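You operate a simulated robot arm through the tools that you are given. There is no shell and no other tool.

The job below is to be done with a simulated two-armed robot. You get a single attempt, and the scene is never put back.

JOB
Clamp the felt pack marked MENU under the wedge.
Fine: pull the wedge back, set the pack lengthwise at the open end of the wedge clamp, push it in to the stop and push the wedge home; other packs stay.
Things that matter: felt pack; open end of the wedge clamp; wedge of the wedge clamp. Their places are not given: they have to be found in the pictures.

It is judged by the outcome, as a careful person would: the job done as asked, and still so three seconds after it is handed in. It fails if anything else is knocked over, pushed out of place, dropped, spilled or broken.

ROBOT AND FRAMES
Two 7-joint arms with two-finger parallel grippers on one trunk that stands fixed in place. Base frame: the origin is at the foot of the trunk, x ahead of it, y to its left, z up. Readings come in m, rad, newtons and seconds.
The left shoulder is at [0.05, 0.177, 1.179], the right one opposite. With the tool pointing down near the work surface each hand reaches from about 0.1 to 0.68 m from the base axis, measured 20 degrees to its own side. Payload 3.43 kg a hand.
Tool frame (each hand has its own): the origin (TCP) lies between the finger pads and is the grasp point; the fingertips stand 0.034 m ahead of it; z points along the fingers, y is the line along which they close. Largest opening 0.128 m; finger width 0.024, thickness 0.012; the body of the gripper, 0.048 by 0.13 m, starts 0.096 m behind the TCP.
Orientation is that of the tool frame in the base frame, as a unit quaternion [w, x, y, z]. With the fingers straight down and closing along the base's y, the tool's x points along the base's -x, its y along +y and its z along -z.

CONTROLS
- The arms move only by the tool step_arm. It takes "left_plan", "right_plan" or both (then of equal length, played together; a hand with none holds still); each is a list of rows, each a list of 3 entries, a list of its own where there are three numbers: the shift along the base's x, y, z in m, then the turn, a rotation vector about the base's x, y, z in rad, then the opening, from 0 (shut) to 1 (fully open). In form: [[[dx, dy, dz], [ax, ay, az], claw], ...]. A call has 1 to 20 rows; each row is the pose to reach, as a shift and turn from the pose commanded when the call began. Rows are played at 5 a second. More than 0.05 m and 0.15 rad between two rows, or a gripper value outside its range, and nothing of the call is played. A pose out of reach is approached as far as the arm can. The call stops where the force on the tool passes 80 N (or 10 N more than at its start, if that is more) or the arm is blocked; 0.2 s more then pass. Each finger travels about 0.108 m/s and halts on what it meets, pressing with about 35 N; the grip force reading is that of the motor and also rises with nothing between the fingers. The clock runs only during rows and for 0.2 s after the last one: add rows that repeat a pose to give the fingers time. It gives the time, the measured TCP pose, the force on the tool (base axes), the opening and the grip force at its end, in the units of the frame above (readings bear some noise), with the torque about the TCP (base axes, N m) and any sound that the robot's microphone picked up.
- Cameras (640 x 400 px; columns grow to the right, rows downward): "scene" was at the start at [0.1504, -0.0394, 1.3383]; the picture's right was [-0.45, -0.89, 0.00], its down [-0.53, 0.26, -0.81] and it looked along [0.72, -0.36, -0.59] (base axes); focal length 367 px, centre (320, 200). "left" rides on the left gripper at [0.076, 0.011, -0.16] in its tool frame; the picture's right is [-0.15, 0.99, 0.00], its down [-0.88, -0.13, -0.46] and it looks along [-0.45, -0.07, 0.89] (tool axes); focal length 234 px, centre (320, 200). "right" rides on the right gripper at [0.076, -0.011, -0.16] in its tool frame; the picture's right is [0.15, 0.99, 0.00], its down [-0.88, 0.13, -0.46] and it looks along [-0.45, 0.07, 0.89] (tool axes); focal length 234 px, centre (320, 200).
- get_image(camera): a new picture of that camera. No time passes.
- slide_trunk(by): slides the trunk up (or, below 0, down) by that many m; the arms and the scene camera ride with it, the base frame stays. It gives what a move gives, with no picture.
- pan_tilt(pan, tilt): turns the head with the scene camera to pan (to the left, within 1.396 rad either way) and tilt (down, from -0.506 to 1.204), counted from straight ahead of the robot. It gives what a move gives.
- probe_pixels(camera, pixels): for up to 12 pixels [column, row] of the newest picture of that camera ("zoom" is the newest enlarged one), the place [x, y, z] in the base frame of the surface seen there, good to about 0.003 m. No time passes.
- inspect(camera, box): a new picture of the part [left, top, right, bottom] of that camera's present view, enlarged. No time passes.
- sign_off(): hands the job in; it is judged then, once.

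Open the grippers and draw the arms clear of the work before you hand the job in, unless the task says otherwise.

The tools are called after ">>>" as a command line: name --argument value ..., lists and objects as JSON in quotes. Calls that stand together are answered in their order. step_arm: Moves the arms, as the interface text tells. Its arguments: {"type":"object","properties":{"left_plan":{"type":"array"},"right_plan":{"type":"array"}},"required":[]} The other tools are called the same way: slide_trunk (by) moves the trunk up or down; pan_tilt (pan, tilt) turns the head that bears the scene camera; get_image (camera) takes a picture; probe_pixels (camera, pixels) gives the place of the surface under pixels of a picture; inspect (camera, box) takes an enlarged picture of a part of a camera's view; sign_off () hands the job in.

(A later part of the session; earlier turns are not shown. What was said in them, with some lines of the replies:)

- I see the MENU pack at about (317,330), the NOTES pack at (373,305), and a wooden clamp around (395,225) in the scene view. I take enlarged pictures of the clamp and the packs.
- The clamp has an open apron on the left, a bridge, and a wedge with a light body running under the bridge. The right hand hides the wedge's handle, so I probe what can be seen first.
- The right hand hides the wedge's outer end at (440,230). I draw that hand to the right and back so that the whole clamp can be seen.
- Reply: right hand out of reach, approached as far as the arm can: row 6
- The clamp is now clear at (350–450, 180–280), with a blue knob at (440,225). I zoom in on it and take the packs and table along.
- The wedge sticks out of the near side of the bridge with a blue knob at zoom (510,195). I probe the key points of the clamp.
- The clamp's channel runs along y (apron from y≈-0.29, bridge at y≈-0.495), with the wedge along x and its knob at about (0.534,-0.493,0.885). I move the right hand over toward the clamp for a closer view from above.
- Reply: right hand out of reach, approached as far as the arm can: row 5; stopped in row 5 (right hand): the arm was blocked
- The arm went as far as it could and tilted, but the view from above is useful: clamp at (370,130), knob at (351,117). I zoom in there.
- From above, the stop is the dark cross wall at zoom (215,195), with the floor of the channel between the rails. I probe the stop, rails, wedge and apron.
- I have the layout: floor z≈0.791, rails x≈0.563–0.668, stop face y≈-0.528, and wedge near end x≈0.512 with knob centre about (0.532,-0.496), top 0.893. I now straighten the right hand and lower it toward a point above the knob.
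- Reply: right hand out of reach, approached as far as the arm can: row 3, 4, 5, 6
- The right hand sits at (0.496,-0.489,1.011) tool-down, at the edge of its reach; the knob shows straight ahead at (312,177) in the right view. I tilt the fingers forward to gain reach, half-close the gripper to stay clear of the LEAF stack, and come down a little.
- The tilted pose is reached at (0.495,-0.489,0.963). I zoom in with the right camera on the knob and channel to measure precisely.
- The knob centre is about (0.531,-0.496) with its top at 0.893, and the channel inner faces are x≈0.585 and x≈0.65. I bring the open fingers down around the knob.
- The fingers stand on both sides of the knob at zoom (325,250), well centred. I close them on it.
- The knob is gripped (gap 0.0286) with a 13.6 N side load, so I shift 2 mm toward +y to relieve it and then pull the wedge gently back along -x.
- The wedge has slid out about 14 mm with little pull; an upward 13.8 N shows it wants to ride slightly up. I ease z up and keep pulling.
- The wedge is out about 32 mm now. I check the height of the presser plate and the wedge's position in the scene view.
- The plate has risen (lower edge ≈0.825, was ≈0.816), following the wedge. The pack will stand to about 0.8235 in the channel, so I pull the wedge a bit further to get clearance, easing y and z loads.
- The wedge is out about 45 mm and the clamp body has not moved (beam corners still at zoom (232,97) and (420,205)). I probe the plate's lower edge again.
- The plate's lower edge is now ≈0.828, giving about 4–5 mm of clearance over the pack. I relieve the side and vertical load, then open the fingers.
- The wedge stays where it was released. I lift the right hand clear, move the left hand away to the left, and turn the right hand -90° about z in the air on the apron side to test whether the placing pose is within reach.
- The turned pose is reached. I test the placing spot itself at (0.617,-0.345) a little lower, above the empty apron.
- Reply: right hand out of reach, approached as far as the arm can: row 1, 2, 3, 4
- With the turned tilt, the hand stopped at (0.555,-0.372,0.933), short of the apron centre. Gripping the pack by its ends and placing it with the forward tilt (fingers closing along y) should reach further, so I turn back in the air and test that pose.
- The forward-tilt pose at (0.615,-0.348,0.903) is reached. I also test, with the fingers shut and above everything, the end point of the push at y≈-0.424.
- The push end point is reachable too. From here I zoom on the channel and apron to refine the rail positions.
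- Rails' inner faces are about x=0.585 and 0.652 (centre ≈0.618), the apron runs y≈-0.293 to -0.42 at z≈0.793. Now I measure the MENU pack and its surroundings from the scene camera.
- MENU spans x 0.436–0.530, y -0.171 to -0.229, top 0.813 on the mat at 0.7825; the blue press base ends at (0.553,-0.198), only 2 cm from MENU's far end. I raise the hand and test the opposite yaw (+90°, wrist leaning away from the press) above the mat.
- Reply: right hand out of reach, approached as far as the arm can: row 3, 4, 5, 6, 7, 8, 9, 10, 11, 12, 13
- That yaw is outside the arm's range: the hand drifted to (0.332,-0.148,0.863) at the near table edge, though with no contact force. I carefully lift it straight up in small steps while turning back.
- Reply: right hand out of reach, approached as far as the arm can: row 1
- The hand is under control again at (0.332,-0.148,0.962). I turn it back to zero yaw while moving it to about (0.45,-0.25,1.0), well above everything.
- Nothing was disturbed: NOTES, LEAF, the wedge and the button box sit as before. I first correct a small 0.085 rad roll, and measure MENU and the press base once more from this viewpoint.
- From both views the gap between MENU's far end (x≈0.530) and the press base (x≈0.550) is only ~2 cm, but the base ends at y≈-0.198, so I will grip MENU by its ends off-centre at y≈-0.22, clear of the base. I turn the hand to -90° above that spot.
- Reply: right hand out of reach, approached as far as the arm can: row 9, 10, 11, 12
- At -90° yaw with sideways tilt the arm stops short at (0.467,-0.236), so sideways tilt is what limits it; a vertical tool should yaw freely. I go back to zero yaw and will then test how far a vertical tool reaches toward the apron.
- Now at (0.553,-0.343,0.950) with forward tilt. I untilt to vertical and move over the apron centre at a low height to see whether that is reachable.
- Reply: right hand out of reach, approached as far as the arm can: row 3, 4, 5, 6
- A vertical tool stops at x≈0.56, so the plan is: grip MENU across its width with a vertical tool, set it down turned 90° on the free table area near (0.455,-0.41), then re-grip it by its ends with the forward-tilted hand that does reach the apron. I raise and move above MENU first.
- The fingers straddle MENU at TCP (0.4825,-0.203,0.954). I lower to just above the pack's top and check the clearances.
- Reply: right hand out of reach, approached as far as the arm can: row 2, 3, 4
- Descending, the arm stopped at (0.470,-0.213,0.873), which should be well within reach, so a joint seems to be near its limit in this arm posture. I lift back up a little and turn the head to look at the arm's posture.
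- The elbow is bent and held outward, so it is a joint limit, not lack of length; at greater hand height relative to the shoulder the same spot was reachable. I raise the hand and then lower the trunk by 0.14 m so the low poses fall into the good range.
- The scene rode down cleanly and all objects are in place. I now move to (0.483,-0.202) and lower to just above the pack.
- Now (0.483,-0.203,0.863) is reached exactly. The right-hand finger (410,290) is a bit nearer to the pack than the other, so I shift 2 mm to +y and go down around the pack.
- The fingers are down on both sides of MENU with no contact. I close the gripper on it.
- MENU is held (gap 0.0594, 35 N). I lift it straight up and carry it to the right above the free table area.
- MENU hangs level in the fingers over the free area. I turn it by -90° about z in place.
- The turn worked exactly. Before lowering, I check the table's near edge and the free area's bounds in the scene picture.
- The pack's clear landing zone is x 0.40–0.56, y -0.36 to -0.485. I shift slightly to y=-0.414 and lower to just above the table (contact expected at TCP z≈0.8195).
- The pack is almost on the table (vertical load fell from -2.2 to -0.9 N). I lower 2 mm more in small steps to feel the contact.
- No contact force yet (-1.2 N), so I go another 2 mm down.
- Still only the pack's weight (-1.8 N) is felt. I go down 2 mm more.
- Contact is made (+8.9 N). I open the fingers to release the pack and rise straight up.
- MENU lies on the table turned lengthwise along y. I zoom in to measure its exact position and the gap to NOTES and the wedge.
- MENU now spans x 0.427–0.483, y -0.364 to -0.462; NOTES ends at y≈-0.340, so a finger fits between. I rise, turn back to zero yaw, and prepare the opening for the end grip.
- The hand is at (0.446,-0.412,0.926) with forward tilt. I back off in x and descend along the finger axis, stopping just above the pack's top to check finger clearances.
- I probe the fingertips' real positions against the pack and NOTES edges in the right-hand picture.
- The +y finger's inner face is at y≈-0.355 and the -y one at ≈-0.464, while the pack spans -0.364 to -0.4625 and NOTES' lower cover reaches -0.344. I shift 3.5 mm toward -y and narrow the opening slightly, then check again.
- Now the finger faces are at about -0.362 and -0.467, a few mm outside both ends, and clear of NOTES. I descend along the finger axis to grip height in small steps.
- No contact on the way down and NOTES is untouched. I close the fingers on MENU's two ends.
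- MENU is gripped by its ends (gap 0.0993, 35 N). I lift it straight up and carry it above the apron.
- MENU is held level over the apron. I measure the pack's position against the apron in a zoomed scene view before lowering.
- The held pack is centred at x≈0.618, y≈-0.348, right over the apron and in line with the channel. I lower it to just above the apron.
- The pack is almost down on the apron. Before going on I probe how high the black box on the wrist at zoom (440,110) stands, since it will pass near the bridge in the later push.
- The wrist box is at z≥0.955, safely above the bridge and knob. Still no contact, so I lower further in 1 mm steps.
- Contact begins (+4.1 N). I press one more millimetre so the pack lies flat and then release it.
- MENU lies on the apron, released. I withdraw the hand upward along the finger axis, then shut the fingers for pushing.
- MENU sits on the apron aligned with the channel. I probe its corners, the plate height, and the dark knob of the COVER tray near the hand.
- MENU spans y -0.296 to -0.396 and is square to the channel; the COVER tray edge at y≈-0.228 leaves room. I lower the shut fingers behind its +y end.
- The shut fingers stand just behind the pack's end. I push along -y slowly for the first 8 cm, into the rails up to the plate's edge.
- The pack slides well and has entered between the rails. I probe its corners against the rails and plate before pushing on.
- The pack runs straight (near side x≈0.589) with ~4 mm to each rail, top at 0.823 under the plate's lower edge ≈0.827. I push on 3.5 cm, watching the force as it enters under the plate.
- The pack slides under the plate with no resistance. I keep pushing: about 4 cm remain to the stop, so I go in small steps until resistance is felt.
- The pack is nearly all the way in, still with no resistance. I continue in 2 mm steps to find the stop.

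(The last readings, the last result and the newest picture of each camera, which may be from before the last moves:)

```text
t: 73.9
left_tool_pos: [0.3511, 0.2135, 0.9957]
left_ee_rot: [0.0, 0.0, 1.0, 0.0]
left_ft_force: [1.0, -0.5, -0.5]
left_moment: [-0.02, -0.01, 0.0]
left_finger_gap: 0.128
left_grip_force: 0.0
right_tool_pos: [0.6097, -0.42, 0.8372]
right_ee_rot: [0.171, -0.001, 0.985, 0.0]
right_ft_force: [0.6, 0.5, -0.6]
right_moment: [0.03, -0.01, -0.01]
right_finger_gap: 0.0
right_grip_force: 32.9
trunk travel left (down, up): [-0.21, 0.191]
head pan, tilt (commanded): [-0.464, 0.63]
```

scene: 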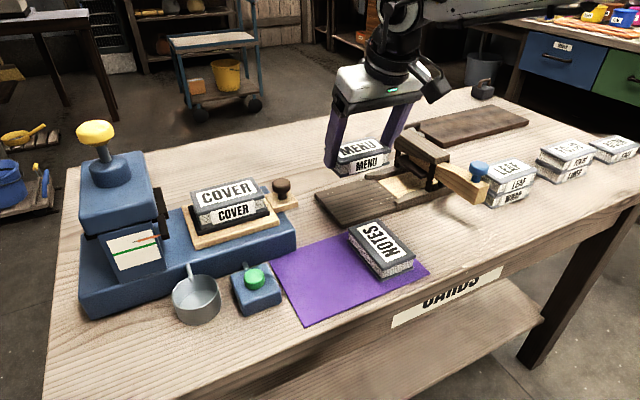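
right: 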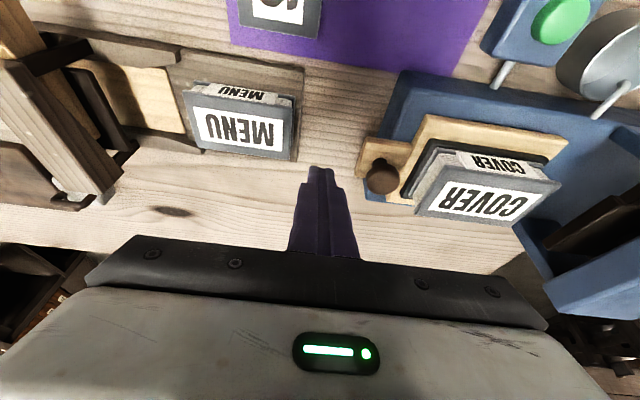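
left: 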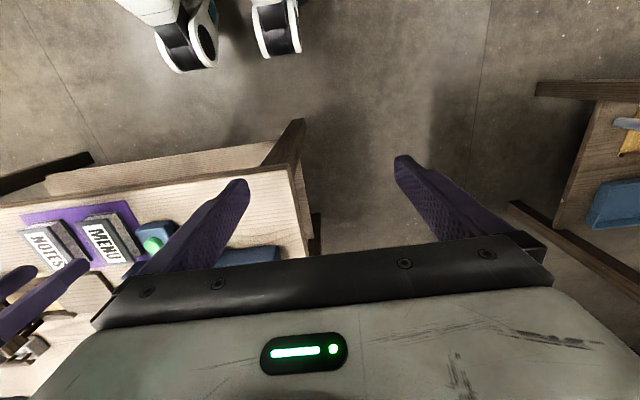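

>>> step_arm --right_plan '[[[0, -0.002, 0], [0, 0, 0], 0], [[0, -0.003, 0], [0, 0, 0], 0]]'

```text
t: 74.5
left_tool_pos: [0.3513, 0.213, 0.9966]
left_ee_rot: [0.0, -0.001, 1.0, 0.0]
left_ft_force: [-1.3, -0.2, 0.0]
left_moment: [0.02, 0.03, 0.0]
left_finger_gap: 0.1279
left_grip_force: 0.0
right_tool_pos: [0.6078, -0.4227, 0.8389]
right_ee_rot: [0.171, -0.001, 0.985, 0.0]
right_ft_force: [0.5, 0.8, -0.5]
right_moment: [0.03, 0.01, -0.01]
right_finger_gap: 0.0
right_grip_force: 33.1
trunk travel left (down, up): [-0.21, 0.191]
head pan, tilt (commanded): [-0.464, 0.63]
```

Still free at TCP y≈-0.423; I keep going in 1.5 mm steps.

>>> step_arm --right_plan '[[[0, -0.0015, 0], [0, 0, 0], 0], [[0, -0.003, 0], [0, 0, 0], 0]]'

>>> step_arm --right_plan '[[[0, -0.0015, 0], [0, 0, 0], 0], [[0, -0.003, 0], [0, 0, 0], 0]]'

>>> inspect --camera "scene" --box '[350, 140, 450, 220]'

```text
t: 75.1
left_tool_pos: [0.352, 0.2139, 0.9967]
left_ee_rot: [0.0, -0.002, 1.0, 0.0]
left_ft_force: [0.1, -1.1, -0.5]
left_moment: [-0.05, -0.01, -0.02]
left_finger_gap: 0.1282
left_grip_force: 0.0
right_tool_pos: [0.6084, -0.4257, 0.8386]
right_ee_rot: [0.172, -0.002, 0.985, 0.0]
right_ft_force: [0.1, 1.8, -0.2]
right_moment: [0.09, 0.0, 0.0]
right_finger_gap: 0.0
right_grip_force: 32.9
trunk travel left (down, up): [-0.21, 0.191]
head pan, tilt (commanded): [-0.464, 0.63]
```

```text
t: 75.7
left_tool_pos: [0.352, 0.2154, 0.9955]
left_ee_rot: [0.0, -0.001, 1.0, -0.001]
left_ft_force: [0.1, -0.4, 0.0]
left_moment: [0.03, 0.0, 0.02]
left_finger_gap: 0.1279
left_grip_force: 0.0
right_tool_pos: [0.6084, -0.4266, 0.8407]
right_ee_rot: [0.172, -0.002, 0.985, 0.001]
right_ft_force: [-0.4, 14.3, -0.9]
right_moment: [0.41, 0.04, 0.08]
right_finger_gap: 0.0
right_grip_force: 33.2
trunk travel left (down, up): [-0.21, 0.191]
head pan, tilt (commanded): [-0.464, 0.63]
```

```text
5.00 times, centred on (400, 180) of scene
```

zoom: 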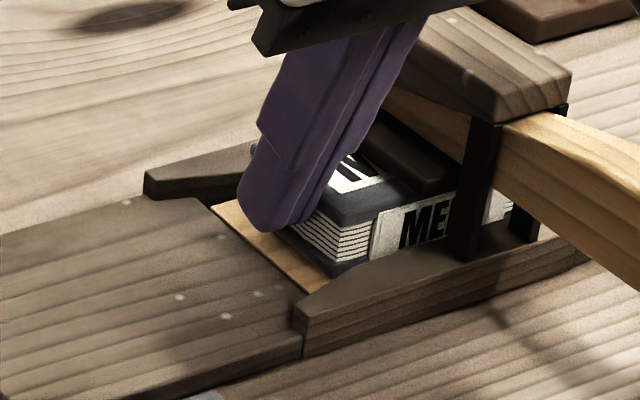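

Resistance of 14 N at TCP y≈-0.427: the pack is at the stop, and the clamp has not shifted (beam corner still at zoom (570,75)). I back the fingers off and lift them clear.

>>> step_arm --right_plan '[[[0, 0.01, 0], [0, 0, 0], 0], [[0, 0.02, 0.005], [0, 0, 0], 0], [[-0.01, 0.025, 0.04], [0, 0, 0], 0], [[-0.025, 0.025, 0.08], [0, 0, 0], 0], [[-0.04, 0.025, 0.11], [0, 0, 0], 0]]'

>>> inspect --camera "scene" --box '[340, 130, 500, 240]'

>>> inspect --camera "right" --box '[100, 20, 480, 240]'

```text
t: 76.9
left_tool_pos: [0.3514, 0.2126, 0.9967]
left_ee_rot: [0.0, 0.0, 1.0, 0.0]
left_ft_force: [-0.4, 0.1, 0.3]
left_moment: [0.03, 0.01, -0.01]
left_finger_gap: 0.1279
left_grip_force: 0.1
right_tool_pos: [0.5657, -0.4039, 0.9492]
right_ee_rot: [0.171, -0.001, 0.985, 0.0]
right_ft_force: [-0.5, 0.2, -0.3]
right_moment: [0.01, 0.01, -0.02]
right_finger_gap: 0.0001
right_grip_force: 32.9
trunk travel left (down, up): [-0.21, 0.191]
head pan, tilt (commanded): [-0.464, 0.63]
```

```text
3.64 times, centred on (420, 185) of scene
```

zoom: 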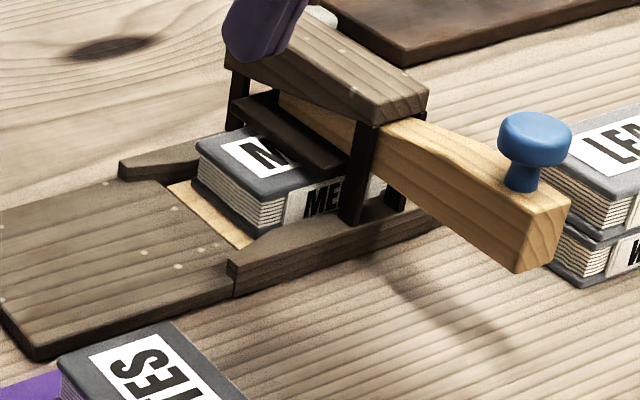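

```text
1.68 times, centred on (290, 130) of right
```

zoom: 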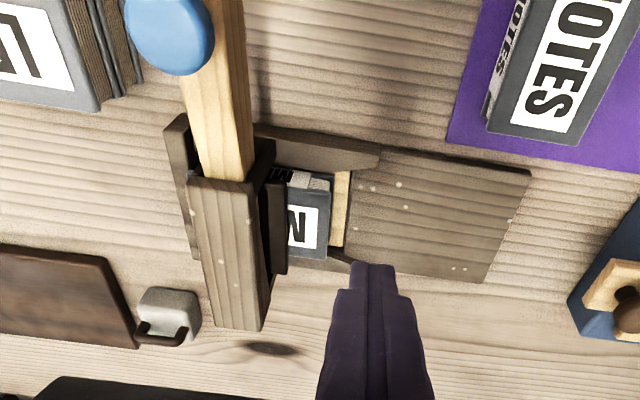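

MENU is in at the stop under the plate. Next the wedge: I move the shut fingers around to the near side of the wedge's outer end at about (0.43,-0.494), staying above everything.

>>> step_arm --right_plan '[[[-0.04, 0, 0.01], [0, 0, 0], 0], [[-0.085, 0, 0.01], [0, 0, 0], 0], [[-0.13, -0.01, 0.01], [0, 0, 0], 0], [[-0.145, -0.05, 0.01], [0, 0, 0], 0], [[-0.145, -0.09, 0.01], [0, 0, 0], 0], [[-0.145, -0.09, 0.01], [0, 0, 0], 0]]'

>>> inspect --camera "right" --box '[200, 20, 480, 240]'

>>> get_image --camera "scene"

```text
t: 78.3
left_tool_pos: [0.3513, 0.2143, 0.9961]
left_ee_rot: [0.0, -0.001, 1.0, 0.0]
left_ft_force: [-0.5, -0.5, -0.5]
left_moment: [-0.02, 0.03, 0.02]
left_finger_gap: 0.1278
left_grip_force: 0.1
right_tool_pos: [0.4238, -0.495, 0.9589]
right_ee_rot: [0.171, -0.002, 0.985, -0.001]
right_ft_force: [0.3, 0.6, -0.4]
right_moment: [-0.02, -0.02, 0.02]
right_finger_gap: 0.0
right_grip_force: 32.3
trunk travel left (down, up): [-0.21, 0.191]
head pan, tilt (commanded): [-0.464, 0.63]
```

```text
1.82 times, centred on (340, 130) of right
```

zoom: 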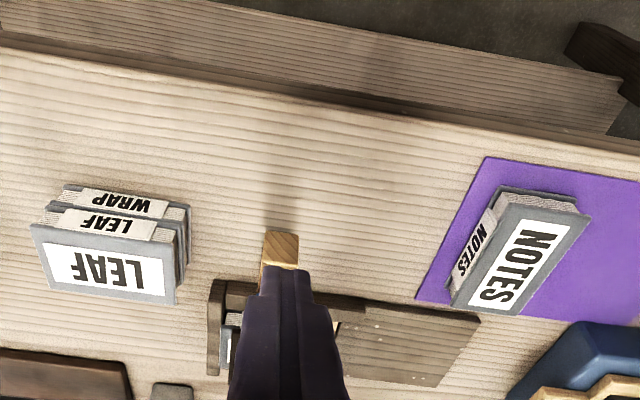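

```text
taken
```

scene: 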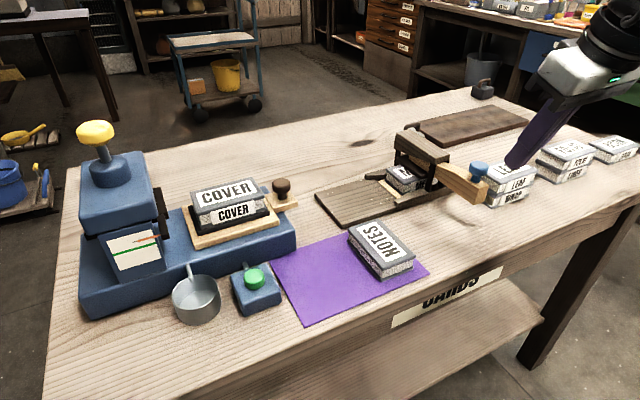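

I zoom on the clamp in the scene view to measure the wedge's end face, the plate and the pack.

>>> inspect --camera "scene" --box '[370, 120, 500, 220]'

>>> probe_pixels --camera "zoom" --pixels '[[505, 395], [560, 330], [580, 370], [490, 375], [400, 290], [165, 225], [180, 235], [290, 205], [280, 215], [95, 200], [545, 245], [240, 240]]'

```text
4.00 times, centred on (435, 170) of scene
```

zoom: 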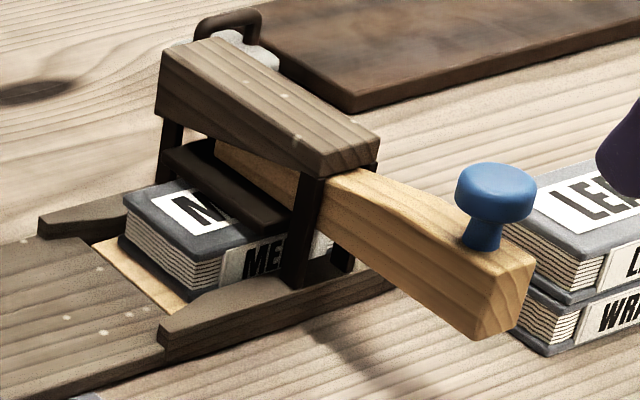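

```text
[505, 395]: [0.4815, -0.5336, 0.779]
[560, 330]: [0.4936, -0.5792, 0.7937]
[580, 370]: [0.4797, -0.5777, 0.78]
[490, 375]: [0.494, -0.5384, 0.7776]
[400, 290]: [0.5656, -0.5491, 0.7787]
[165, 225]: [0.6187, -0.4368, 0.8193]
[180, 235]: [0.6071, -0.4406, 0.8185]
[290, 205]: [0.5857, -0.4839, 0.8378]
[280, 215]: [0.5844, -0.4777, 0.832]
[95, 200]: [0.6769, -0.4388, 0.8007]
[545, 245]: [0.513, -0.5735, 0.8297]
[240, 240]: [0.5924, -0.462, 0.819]
```

>>> probe_pixels --camera "zoom" --pixels '[[495, 275], [525, 268], [480, 330], [512, 318], [500, 300], [470, 300], [495, 190], [480, 240], [300, 190], [270, 195], [130, 235], [215, 285]]'

```text
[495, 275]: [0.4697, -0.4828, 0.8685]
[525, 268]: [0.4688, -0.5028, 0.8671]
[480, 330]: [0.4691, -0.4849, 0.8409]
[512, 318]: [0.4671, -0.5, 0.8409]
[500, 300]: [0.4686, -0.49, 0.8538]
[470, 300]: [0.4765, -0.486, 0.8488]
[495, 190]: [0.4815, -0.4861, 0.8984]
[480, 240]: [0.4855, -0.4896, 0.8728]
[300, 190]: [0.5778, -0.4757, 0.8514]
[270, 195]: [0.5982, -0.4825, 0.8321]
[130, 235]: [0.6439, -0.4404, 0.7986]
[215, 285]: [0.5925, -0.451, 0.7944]
```

The wedge's end face is at x≈0.468, y -0.483 to -0.503, z 0.838–0.869. I lower the shut fingers in front of it so their leading edge meets the middle of the face.

>>> step_arm --right_plan '[[[0, 0.001, -0.03], [0, 0, 0], 0], [[0, 0.001, -0.06], [0, 0, 0], 0], [[0, 0.001, -0.08], [0, 0, 0], 0], [[0.008, 0.001, -0.08], [0, 0, 0], 0]]'

>>> inspect --camera "right" --box '[220, 60, 440, 240]'

>>> inspect --camera "scene" --box '[370, 120, 500, 220]'

```text
t: 79.3
left_tool_pos: [0.3515, 0.2129, 0.9953]
left_ee_rot: [0.0, -0.001, 1.0, 0.001]
left_ft_force: [0.0, 0.5, -0.2]
left_moment: [0.02, -0.01, 0.0]
left_finger_gap: 0.1279
left_grip_force: 0.1
right_tool_pos: [0.433, -0.4923, 0.8795]
right_ee_rot: [0.171, 0.0, 0.985, -0.001]
right_ft_force: [0.0, -1.1, 0.1]
right_moment: [0.03, 0.0, -0.02]
right_finger_gap: 0.0002
right_grip_force: 32.6
trunk travel left (down, up): [-0.21, 0.191]
head pan, tilt (commanded): [-0.464, 0.63]
```

```text
2.22 times, centred on (330, 150) of right
```

zoom: 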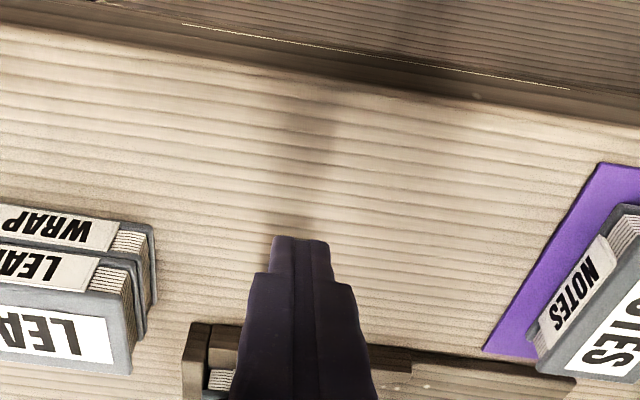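

```text
4.00 times, centred on (435, 170) of scene
```

zoom: 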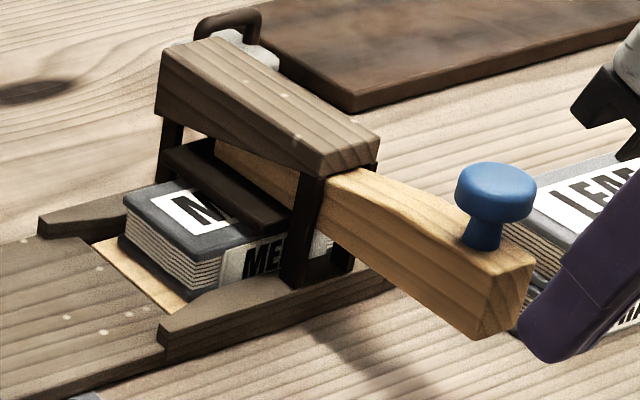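

The fingers stand just in front of the wedge's end. I push along +x in small steps and watch the force.

>>> step_arm --right_plan '[[[0.006, 0, 0], [0, 0, 0], 0], [[0.011, 0, 0], [0, 0, 0], 0], [[0.016, 0, 0], [0, 0, 0], 0], [[0.021, 0, -0.001], [0, 0, 0], 0], [[0.025, 0, -0.002], [0, 0, 0], 0]]'

>>> inspect --camera "scene" --box '[370, 120, 500, 220]'

```text
t: 80.5
left_tool_pos: [0.3514, 0.2138, 0.9952]
left_ee_rot: [0.0, -0.001, 1.0, 0.0]
left_ft_force: [0.2, 0.6, -0.4]
left_moment: [-0.02, -0.03, -0.01]
left_finger_gap: 0.1282
left_grip_force: 0.0
right_tool_pos: [0.4572, -0.4933, 0.8766]
right_ee_rot: [0.17, 0.0, 0.985, -0.001]
right_ft_force: [0.2, 0.5, 0.4]
right_moment: [-0.03, 0.0, 0.0]
right_finger_gap: 0.0
right_grip_force: 33.3
trunk travel left (down, up): [-0.21, 0.191]
head pan, tilt (commanded): [-0.464, 0.63]
```

```text
4.00 times, centred on (435, 170) of scene
```

zoom: 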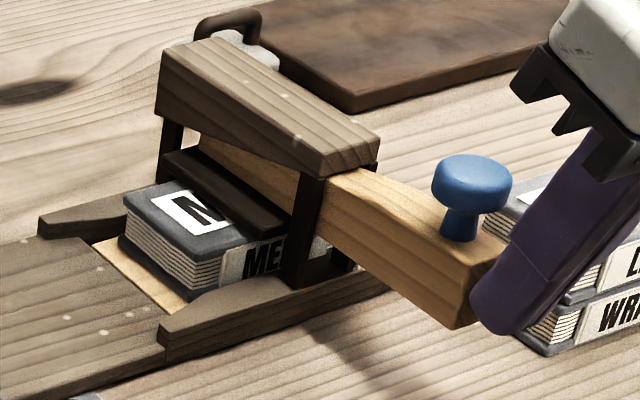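

The wedge slides in freely (about 12 mm so far) and the plate comes down. I keep pushing.

>>> step_arm --right_plan '[[[0.004, 0, 0], [0, 0, 0], 0], [[0.008, 0, -0.001], [0, 0, 0], 0], [[0.012, 0, -0.002], [0, 0, 0], 0]]'

>>> inspect --camera "scene" --box '[370, 120, 500, 220]'

```text
t: 81.3
left_tool_pos: [0.3522, 0.2134, 0.9948]
left_ee_rot: [0.0, 0.0, 1.0, -0.001]
left_ft_force: [0.7, 0.3, 0.5]
left_moment: [-0.01, 0.01, 0.01]
left_finger_gap: 0.1279
left_grip_force: 0.1
right_tool_pos: [0.4692, -0.4926, 0.8755]
right_ee_rot: [0.171, -0.002, 0.985, 0.0]
right_ft_force: [0.1, 0.9, 0.2]
right_moment: [0.01, -0.02, 0.03]
right_finger_gap: 0.0
right_grip_force: 32.9
trunk travel left (down, up): [-0.21, 0.191]
head pan, tilt (commanded): [-0.464, 0.63]
```

```text
4.00 times, centred on (435, 170) of scene
```

zoom: 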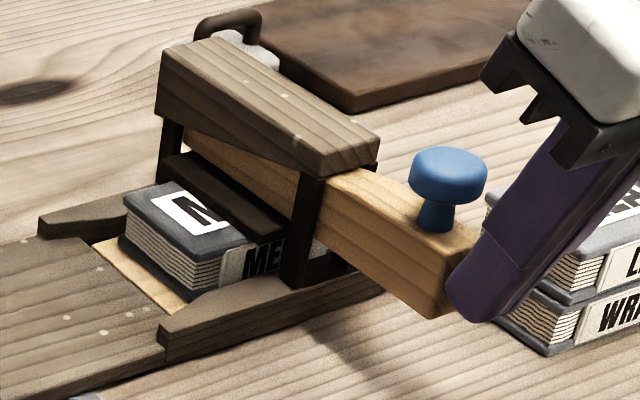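

The plate is now about on the pack, still little force at the wedge (end at x≈0.492). I continue in 2–3 mm steps.

>>> step_arm --right_plan '[[[0.002, 0, 0], [0, 0, 0], 0], [[0.004, 0, 0], [0, 0, 0], 0], [[0.006, 0, 0], [0, 0, 0], 0]]'

>>> step_arm --right_plan '[[[0.002, 0, 0], [0, 0, 0], 0], [[0.004, 0, 0], [0, 0, 0], 0]]'

>>> inspect --camera "scene" --box '[370, 120, 500, 220]'

```text
t: 82.1
left_tool_pos: [0.3524, 0.2136, 0.9965]
left_ee_rot: [0.0, -0.001, 1.0, 0.0]
left_ft_force: [-0.4, -0.3, 0.1]
left_moment: [0.01, -0.02, 0.05]
left_finger_gap: 0.128
left_grip_force: 0.0
right_tool_pos: [0.4741, -0.4925, 0.874]
right_ee_rot: [0.171, -0.001, 0.985, -0.001]
right_ft_force: [-1.2, 0.7, -0.2]
right_moment: [-0.04, 0.06, 0.01]
right_finger_gap: 0.0
right_grip_force: 32.8
trunk travel left (down, up): [-0.21, 0.191]
head pan, tilt (commanded): [-0.464, 0.63]
```

```text
t: 82.7
left_tool_pos: [0.3524, 0.2132, 0.9965]
left_ee_rot: [0.0, -0.001, 1.0, -0.001]
left_ft_force: [0.5, 0.3, -0.9]
left_moment: [0.0, 0.02, 0.04]
left_finger_gap: 0.1281
left_grip_force: 0.1
right_tool_pos: [0.4784, -0.4935, 0.8751]
right_ee_rot: [0.171, -0.002, 0.985, -0.001]
right_ft_force: [-3.2, 0.3, -0.9]
right_moment: [0.01, 0.13, -0.05]
right_finger_gap: 0.0001
right_grip_force: 32.9
trunk travel left (down, up): [-0.21, 0.191]
head pan, tilt (commanded): [-0.464, 0.63]
```

```text
4.00 times, centred on (435, 170) of scene
```

zoom: 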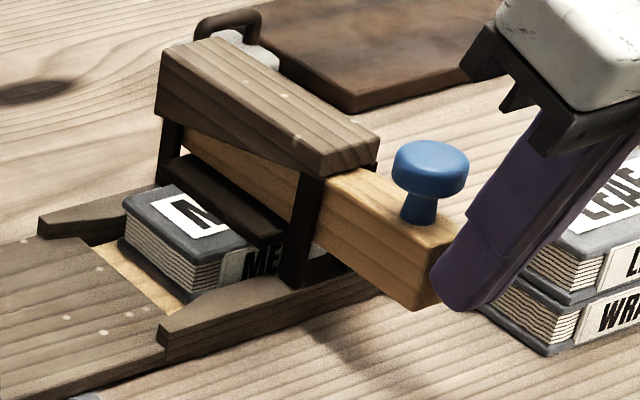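

Resistance begins (-3 N), the plate is biting on the pack. I continue pushing in until the wedge is firmly home.

>>> step_arm --right_plan '[[[0.002, 0, 0], [0, 0, 0], 0], [[0.004, 0, 0], [0, 0, 0], 0], [[0.006, 0, 0], [0, 0, 0], 0]]'

>>> inspect --camera "scene" --box '[370, 120, 500, 220]'

```text
t: 83.5
left_tool_pos: [0.352, 0.214, 0.9963]
left_ee_rot: [0.0, -0.001, 1.0, -0.001]
left_ft_force: [-0.5, -0.5, 0.7]
left_moment: [0.04, 0.02, 0.03]
left_finger_gap: 0.128
left_grip_force: 0.1
right_tool_pos: [0.4845, -0.4932, 0.8762]
right_ee_rot: [0.171, -0.002, 0.985, -0.001]
right_ft_force: [-3.3, 0.3, -2.7]
right_moment: [0.04, 0.18, 0.01]
right_finger_gap: 0.0001
right_grip_force: 32.8
trunk travel left (down, up): [-0.21, 0.191]
head pan, tilt (commanded): [-0.464, 0.63]
```

```text
4.00 times, centred on (435, 170) of scene
```

zoom: 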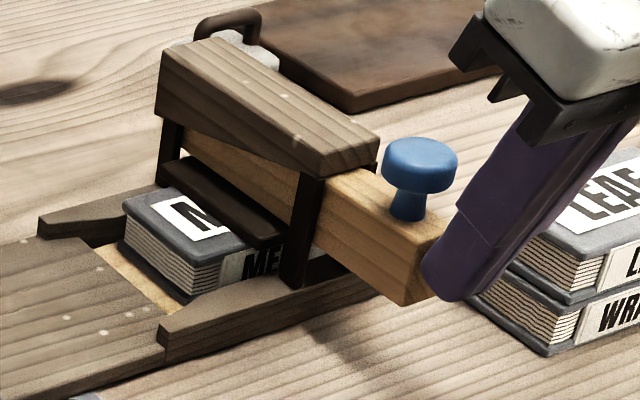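

The wedge still moves in at a steady 3 N (end at x≈0.507). I push further in small steps.

>>> step_arm --right_plan '[[[0.002, 0, 0], [0, 0, 0], 0], [[0.004, 0, 0], [0, 0, 0], 0]]'

>>> step_arm --right_plan '[[[0.002, 0, 0], [0, 0, 0], 0], [[0.004, 0, 0], [0, 0, 0], 0]]'

>>> inspect --camera "scene" --box '[370, 120, 500, 220]'

>>> inspect --camera "right" --box '[200, 60, 440, 260]'

```text
t: 84.1
left_tool_pos: [0.353, 0.2138, 0.9953]
left_ee_rot: [0.0, -0.001, 1.0, 0.001]
left_ft_force: [-0.2, 0.4, -0.2]
left_moment: [0.01, -0.01, 0.01]
left_finger_gap: 0.1283
left_grip_force: 0.1
right_tool_pos: [0.4888, -0.4933, 0.8754]
right_ee_rot: [0.171, -0.002, 0.985, 0.0]
right_ft_force: [-2.9, 1.2, -1.0]
right_moment: [0.03, 0.14, 0.01]
right_finger_gap: 0.0001
right_grip_force: 32.9
trunk travel left (down, up): [-0.21, 0.191]
head pan, tilt (commanded): [-0.464, 0.63]
```

```text
t: 84.7
left_tool_pos: [0.3528, 0.2134, 0.9958]
left_ee_rot: [0.0, -0.001, 1.0, 0.0]
left_ft_force: [0.0, 0.8, 0.3]
left_moment: [-0.01, 0.0, 0.01]
left_finger_gap: 0.1279
left_grip_force: 0.1
right_tool_pos: [0.4911, -0.4933, 0.8749]
right_ee_rot: [0.171, 0.0, 0.985, -0.002]
right_ft_force: [-4.3, -0.8, -3.1]
right_moment: [-0.03, 0.19, -0.04]
right_finger_gap: 0.0001
right_grip_force: 33.5
trunk travel left (down, up): [-0.21, 0.191]
head pan, tilt (commanded): [-0.464, 0.63]
```

```text
4.00 times, centred on (435, 170) of scene
```

zoom: 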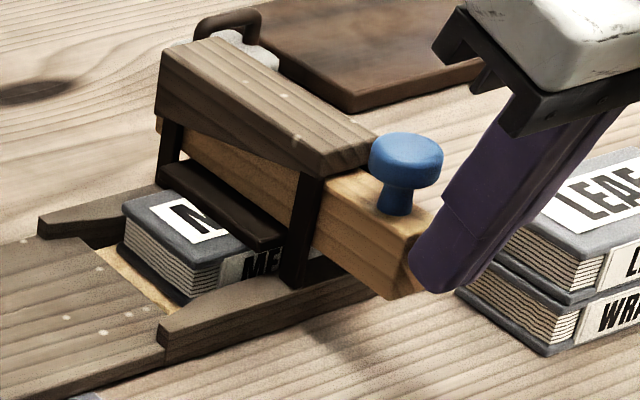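

```text
2.00 times, centred on (320, 160) of right
```

zoom: 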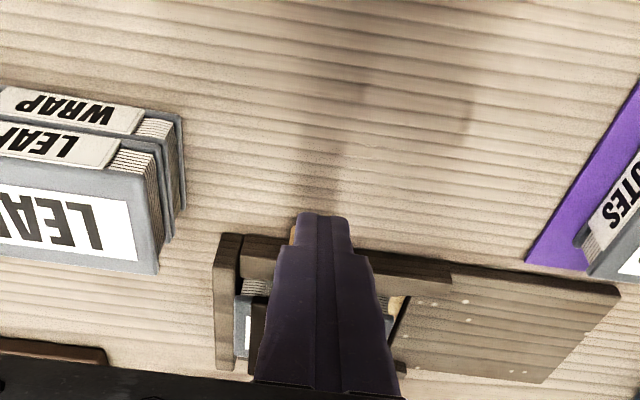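

The wedge end is at x≈0.514 (its starting place) with only 4 N; the plate is pressed on the pack. I keep pushing in small steps until it is truly tight.

>>> step_arm --right_plan '[[[0.002, 0, 0], [0, 0, 0], 0], [[0.004, 0, 0], [0, 0, 0], 0]]'

>>> inspect --camera "scene" --box '[370, 120, 500, 220]'

```text
t: 85.3
left_tool_pos: [0.3503, 0.2135, 0.9965]
left_ee_rot: [0.001, -0.001, 1.0, 0.001]
left_ft_force: [0.5, 0.1, 0.7]
left_moment: [0.02, 0.02, -0.04]
left_finger_gap: 0.1279
left_grip_force: 0.1
right_tool_pos: [0.4913, -0.4933, 0.8745]
right_ee_rot: [0.168, -0.001, 0.986, -0.001]
right_ft_force: [-23.7, 1.1, -0.9]
right_moment: [0.37, 0.71, 0.03]
right_finger_gap: 0.0
right_grip_force: 32.4
trunk travel left (down, up): [-0.21, 0.191]
head pan, tilt (commanded): [-0.464, 0.63]
```

```text
4.00 times, centred on (435, 170) of scene
```

zoom: 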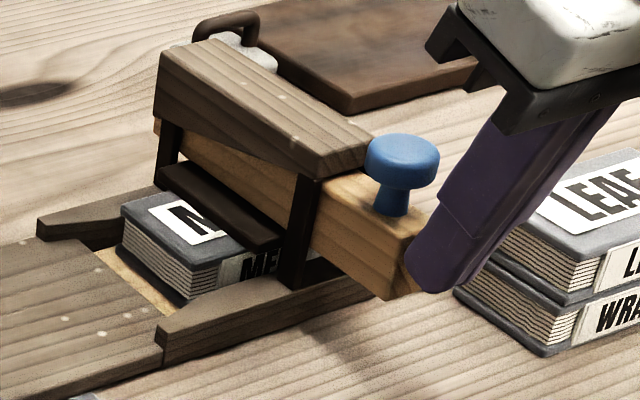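

The force jumped to 24 N without further travel: the wedge is tight. I ease the fingers back and check that the clamp itself has not shifted and that all is in place.

>>> step_arm --right_plan '[[[-0.005, 0, 0], [0, 0, 0], 0], [[-0.02, 0, 0], [0, 0, 0], 0], [[-0.035, 0, 0.005], [0, 0, 0], 0]]'

>>> inspect --camera "scene" --box '[370, 120, 500, 220]'

>>> probe_pixels --camera "zoom" --pixels '[[170, 70], [205, 45], [310, 160], [370, 140], [395, 260], [405, 290], [400, 155], [240, 200], [265, 240], [190, 235], [125, 215], [300, 190]]'

```text
t: 86.1
left_tool_pos: [0.3522, 0.2142, 0.9956]
left_ee_rot: [-0.001, -0.001, 1.0, -0.001]
left_ft_force: [0.8, 0.0, -0.3]
left_moment: [-0.01, -0.01, -0.01]
left_finger_gap: 0.128
left_grip_force: 0.1
right_tool_pos: [0.4628, -0.4925, 0.8819]
right_ee_rot: [0.173, -0.002, 0.985, 0.0]
right_ft_force: [0.6, -0.2, 0.9]
right_moment: [-0.02, -0.01, -0.01]
right_finger_gap: 0.0
right_grip_force: 32.9
trunk travel left (down, up): [-0.21, 0.191]
head pan, tilt (commanded): [-0.464, 0.63]
```

```text
4.00 times, centred on (435, 170) of scene
```

zoom: 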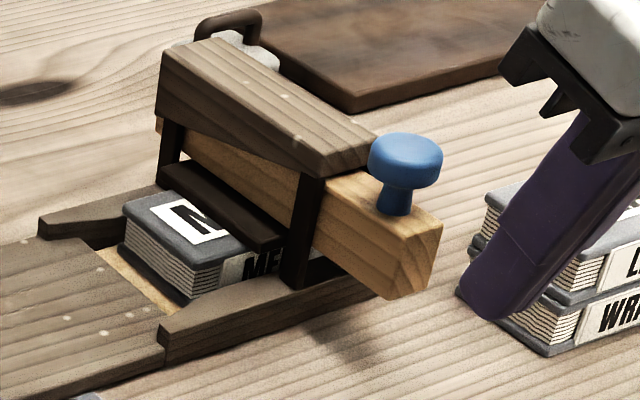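

```text
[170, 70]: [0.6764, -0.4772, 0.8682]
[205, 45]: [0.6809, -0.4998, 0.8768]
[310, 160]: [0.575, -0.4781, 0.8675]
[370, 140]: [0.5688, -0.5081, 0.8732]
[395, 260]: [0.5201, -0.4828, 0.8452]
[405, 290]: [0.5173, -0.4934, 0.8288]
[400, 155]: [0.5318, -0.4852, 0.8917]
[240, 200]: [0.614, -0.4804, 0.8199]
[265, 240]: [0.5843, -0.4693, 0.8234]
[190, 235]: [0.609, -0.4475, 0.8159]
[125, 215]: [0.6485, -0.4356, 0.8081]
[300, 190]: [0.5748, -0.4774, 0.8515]
```

The wedge stays in (end ≈0.515, knob at x≈0.532), and the beam corners probe at the same places as at the start. I raise the hand back for an overhead check of the pack against the stop.

>>> step_arm --right_plan '[[[-0.02, 0, 0.03], [0, 0, 0], 0], [[-0.03, 0, 0.07], [0, 0, 0], 0], [[-0.03, 0, 0.11], [0, 0.1, 0], 0.3], [[-0.03, -0.01, 0.14], [0, 0.2, 0], 0.5], [[-0.03, -0.02, 0.16], [0, 0.2, 0], 0.5]]'

>>> get_image --camera "right"

>>> inspect --camera "right" --box '[230, 100, 430, 250]'

>>> get_image --camera "scene"

```text
t: 87.3
left_tool_pos: [0.3517, 0.2151, 0.9964]
left_ee_rot: [0.001, -0.001, 1.0, 0.0]
left_ft_force: [-0.4, 0.5, -0.4]
left_moment: [-0.03, -0.05, -0.01]
left_finger_gap: 0.128
left_grip_force: 0.1
right_tool_pos: [0.432, -0.5108, 1.0402]
right_ee_rot: [0.072, -0.001, 0.997, 0.0]
right_ft_force: [-0.5, -0.1, 0.8]
right_moment: [0.0, -0.09, 0.0]
right_finger_gap: 0.064
right_grip_force: 0.1
trunk travel left (down, up): [-0.21, 0.191]
head pan, tilt (commanded): [-0.464, 0.63]
```

```text
taken
```

right: 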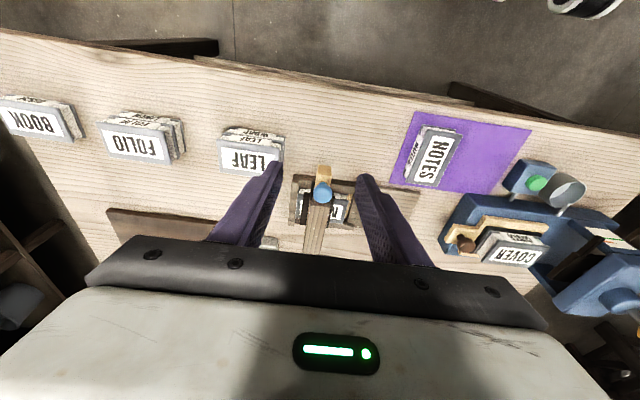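

```text
2.67 times, centred on (330, 175) of right
```

zoom: 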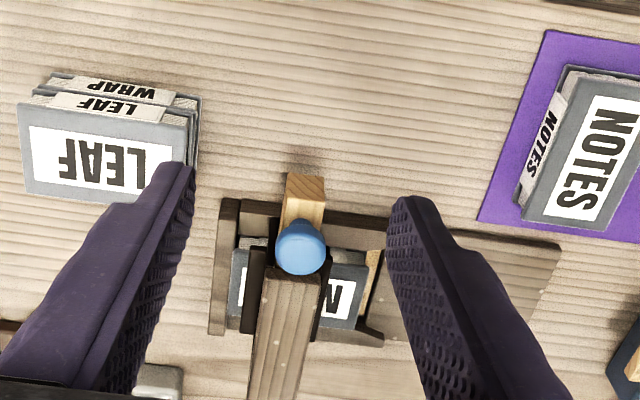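

```text
taken
```

scene: 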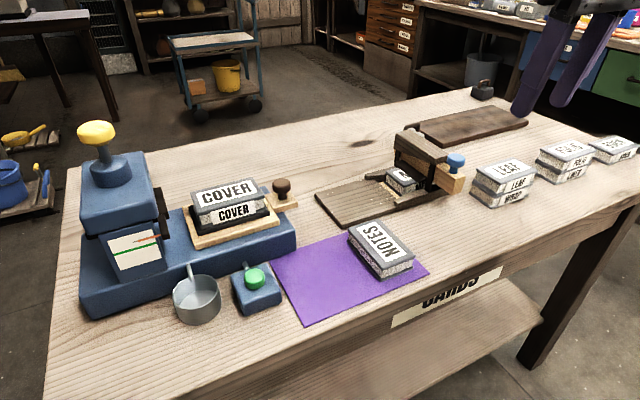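

>>> probe_pixels --camera "zoom" --pixels '[[223, 240], [236, 270], [231, 280], [228, 300], [366, 290], [372, 300], [290, 178], [305, 190], [300, 245], [240, 300], [365, 270], [218, 300]]'

>>> inspect --camera "right" --box '[280, 160, 370, 230]'

```text
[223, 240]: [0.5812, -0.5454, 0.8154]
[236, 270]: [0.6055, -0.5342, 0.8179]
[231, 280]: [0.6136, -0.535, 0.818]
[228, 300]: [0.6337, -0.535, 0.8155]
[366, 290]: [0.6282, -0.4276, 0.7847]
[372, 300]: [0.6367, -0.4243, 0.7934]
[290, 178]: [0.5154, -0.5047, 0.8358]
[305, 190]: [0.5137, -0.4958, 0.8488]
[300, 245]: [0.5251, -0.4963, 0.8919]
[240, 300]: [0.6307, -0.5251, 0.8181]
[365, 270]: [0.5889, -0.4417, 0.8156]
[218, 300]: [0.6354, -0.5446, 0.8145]
```

```text
5.71 times, centred on (325, 195) of right
```

zoom: 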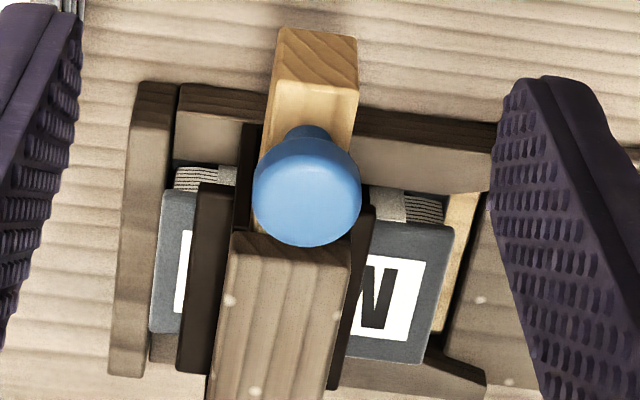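

From above, MENU's end rests at the stop (y≈-0.535), its top is pressed down to 0.818 from 0.823, and the wedge end is at x≈0.515, as at the start. I open the right hand and draw the arms back and up, clear of the work.

>>> step_arm --right_plan '[[[-0.02, 0.01, 0.02], [0, 0.07, 0], 0.7], [[-0.05, 0.03, 0.04], [0, 0.14, 0], 1], [[-0.08, 0.05, 0.05], [0, 0.14, 0], 1], [[-0.11, 0.08, 0.05], [0, 0.14, 0], 1], [[-0.13, 0.1, 0.05], [0, 0.14, 0], 1]]'

>>> slide_trunk --by 0.14

>>> get_image --camera "scene"

>>> inspect --camera "scene" --box '[300, 160, 500, 290]'

```text
t: 88.5
left_tool_pos: [0.3517, 0.2138, 0.9952]
left_ee_rot: [0.0, -0.001, 1.0, 0.0]
left_ft_force: [-0.4, 0.3, -0.4]
left_moment: [0.02, -0.01, -0.01]
left_finger_gap: 0.1279
left_grip_force: 0.0
right_tool_pos: [0.3273, -0.3957, 1.0765]
right_ee_rot: [0.001, -0.001, 1.0, 0.0]
right_ft_force: [0.1, 0.5, 0.1]
right_moment: [0.02, -0.01, 0.0]
right_finger_gap: 0.1279
right_grip_force: 0.1
right hand out of reach, approached as far as the arm can: row 3, 4, 5
trunk travel left (down, up): [-0.21, 0.191]
head pan, tilt (commanded): [-0.464, 0.63]
```

```text
t: 90.2
left_tool_pos: [0.3514, 0.2124, 1.1361]
left_ee_rot: [0.001, -0.001, 1.0, 0.0]
left_ft_force: [0.8, 0.9, 0.0]
left_moment: [-0.03, 0.0, 0.0]
left_finger_gap: 0.1281
left_grip_force: 0.1
right_tool_pos: [0.3276, -0.3963, 1.2161]
right_ee_rot: [0.002, -0.001, 1.0, 0.0]
right_ft_force: [0.6, 0.7, 0.4]
right_moment: [0.0, -0.01, 0.0]
right_finger_gap: 0.128
right_grip_force: 0.0
trunk travel left (down, up): [-0.35, 0.051]
head pan, tilt (commanded): [-0.464, 0.63]
```

```text
taken
```

scene: 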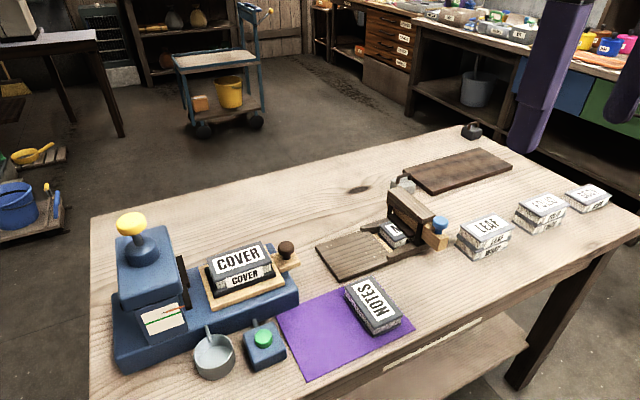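

```text
3.08 times, centred on (400, 225) of scene
```

zoom: 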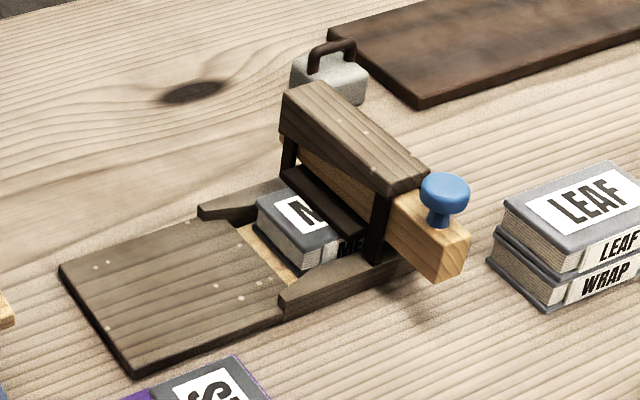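

The final view shows MENU in the clamp under the plate with the wedge in to its stop and not springing back. NOTES, LEAF, COVER and the rest are where they began, and both hands are open and clear, so I hand the job in.

>>> sign_off

```text
The job is handed in.
```

The MENU pack is clamped under the wedge, and I have handed the job in; no verdict has come back yet.

- **Pack:** MENU lies lengthwise in the channel with its end at the stop. Its top is pressed down about 5 mm.
- **Wedge:** I pulled it back about 45 mm, then pushed it in until it stopped moving at about 24 N. It ended within a few millimetres of where it started, and it stayed there when I let go.
- **Other items:** NOTES, LEAF, COVER, the clamp and everything else on the bench looked unmoved in the last pictures.
- **Hands:** Both grippers are open and drawn clear of the work.

The arm could not place the pack straight from the mat. I set MENU down once on the free table beside NOTES and re-gripped it by its ends. During an earlier reach test the right hand also drifted to the near edge of the table. It touched nothing.
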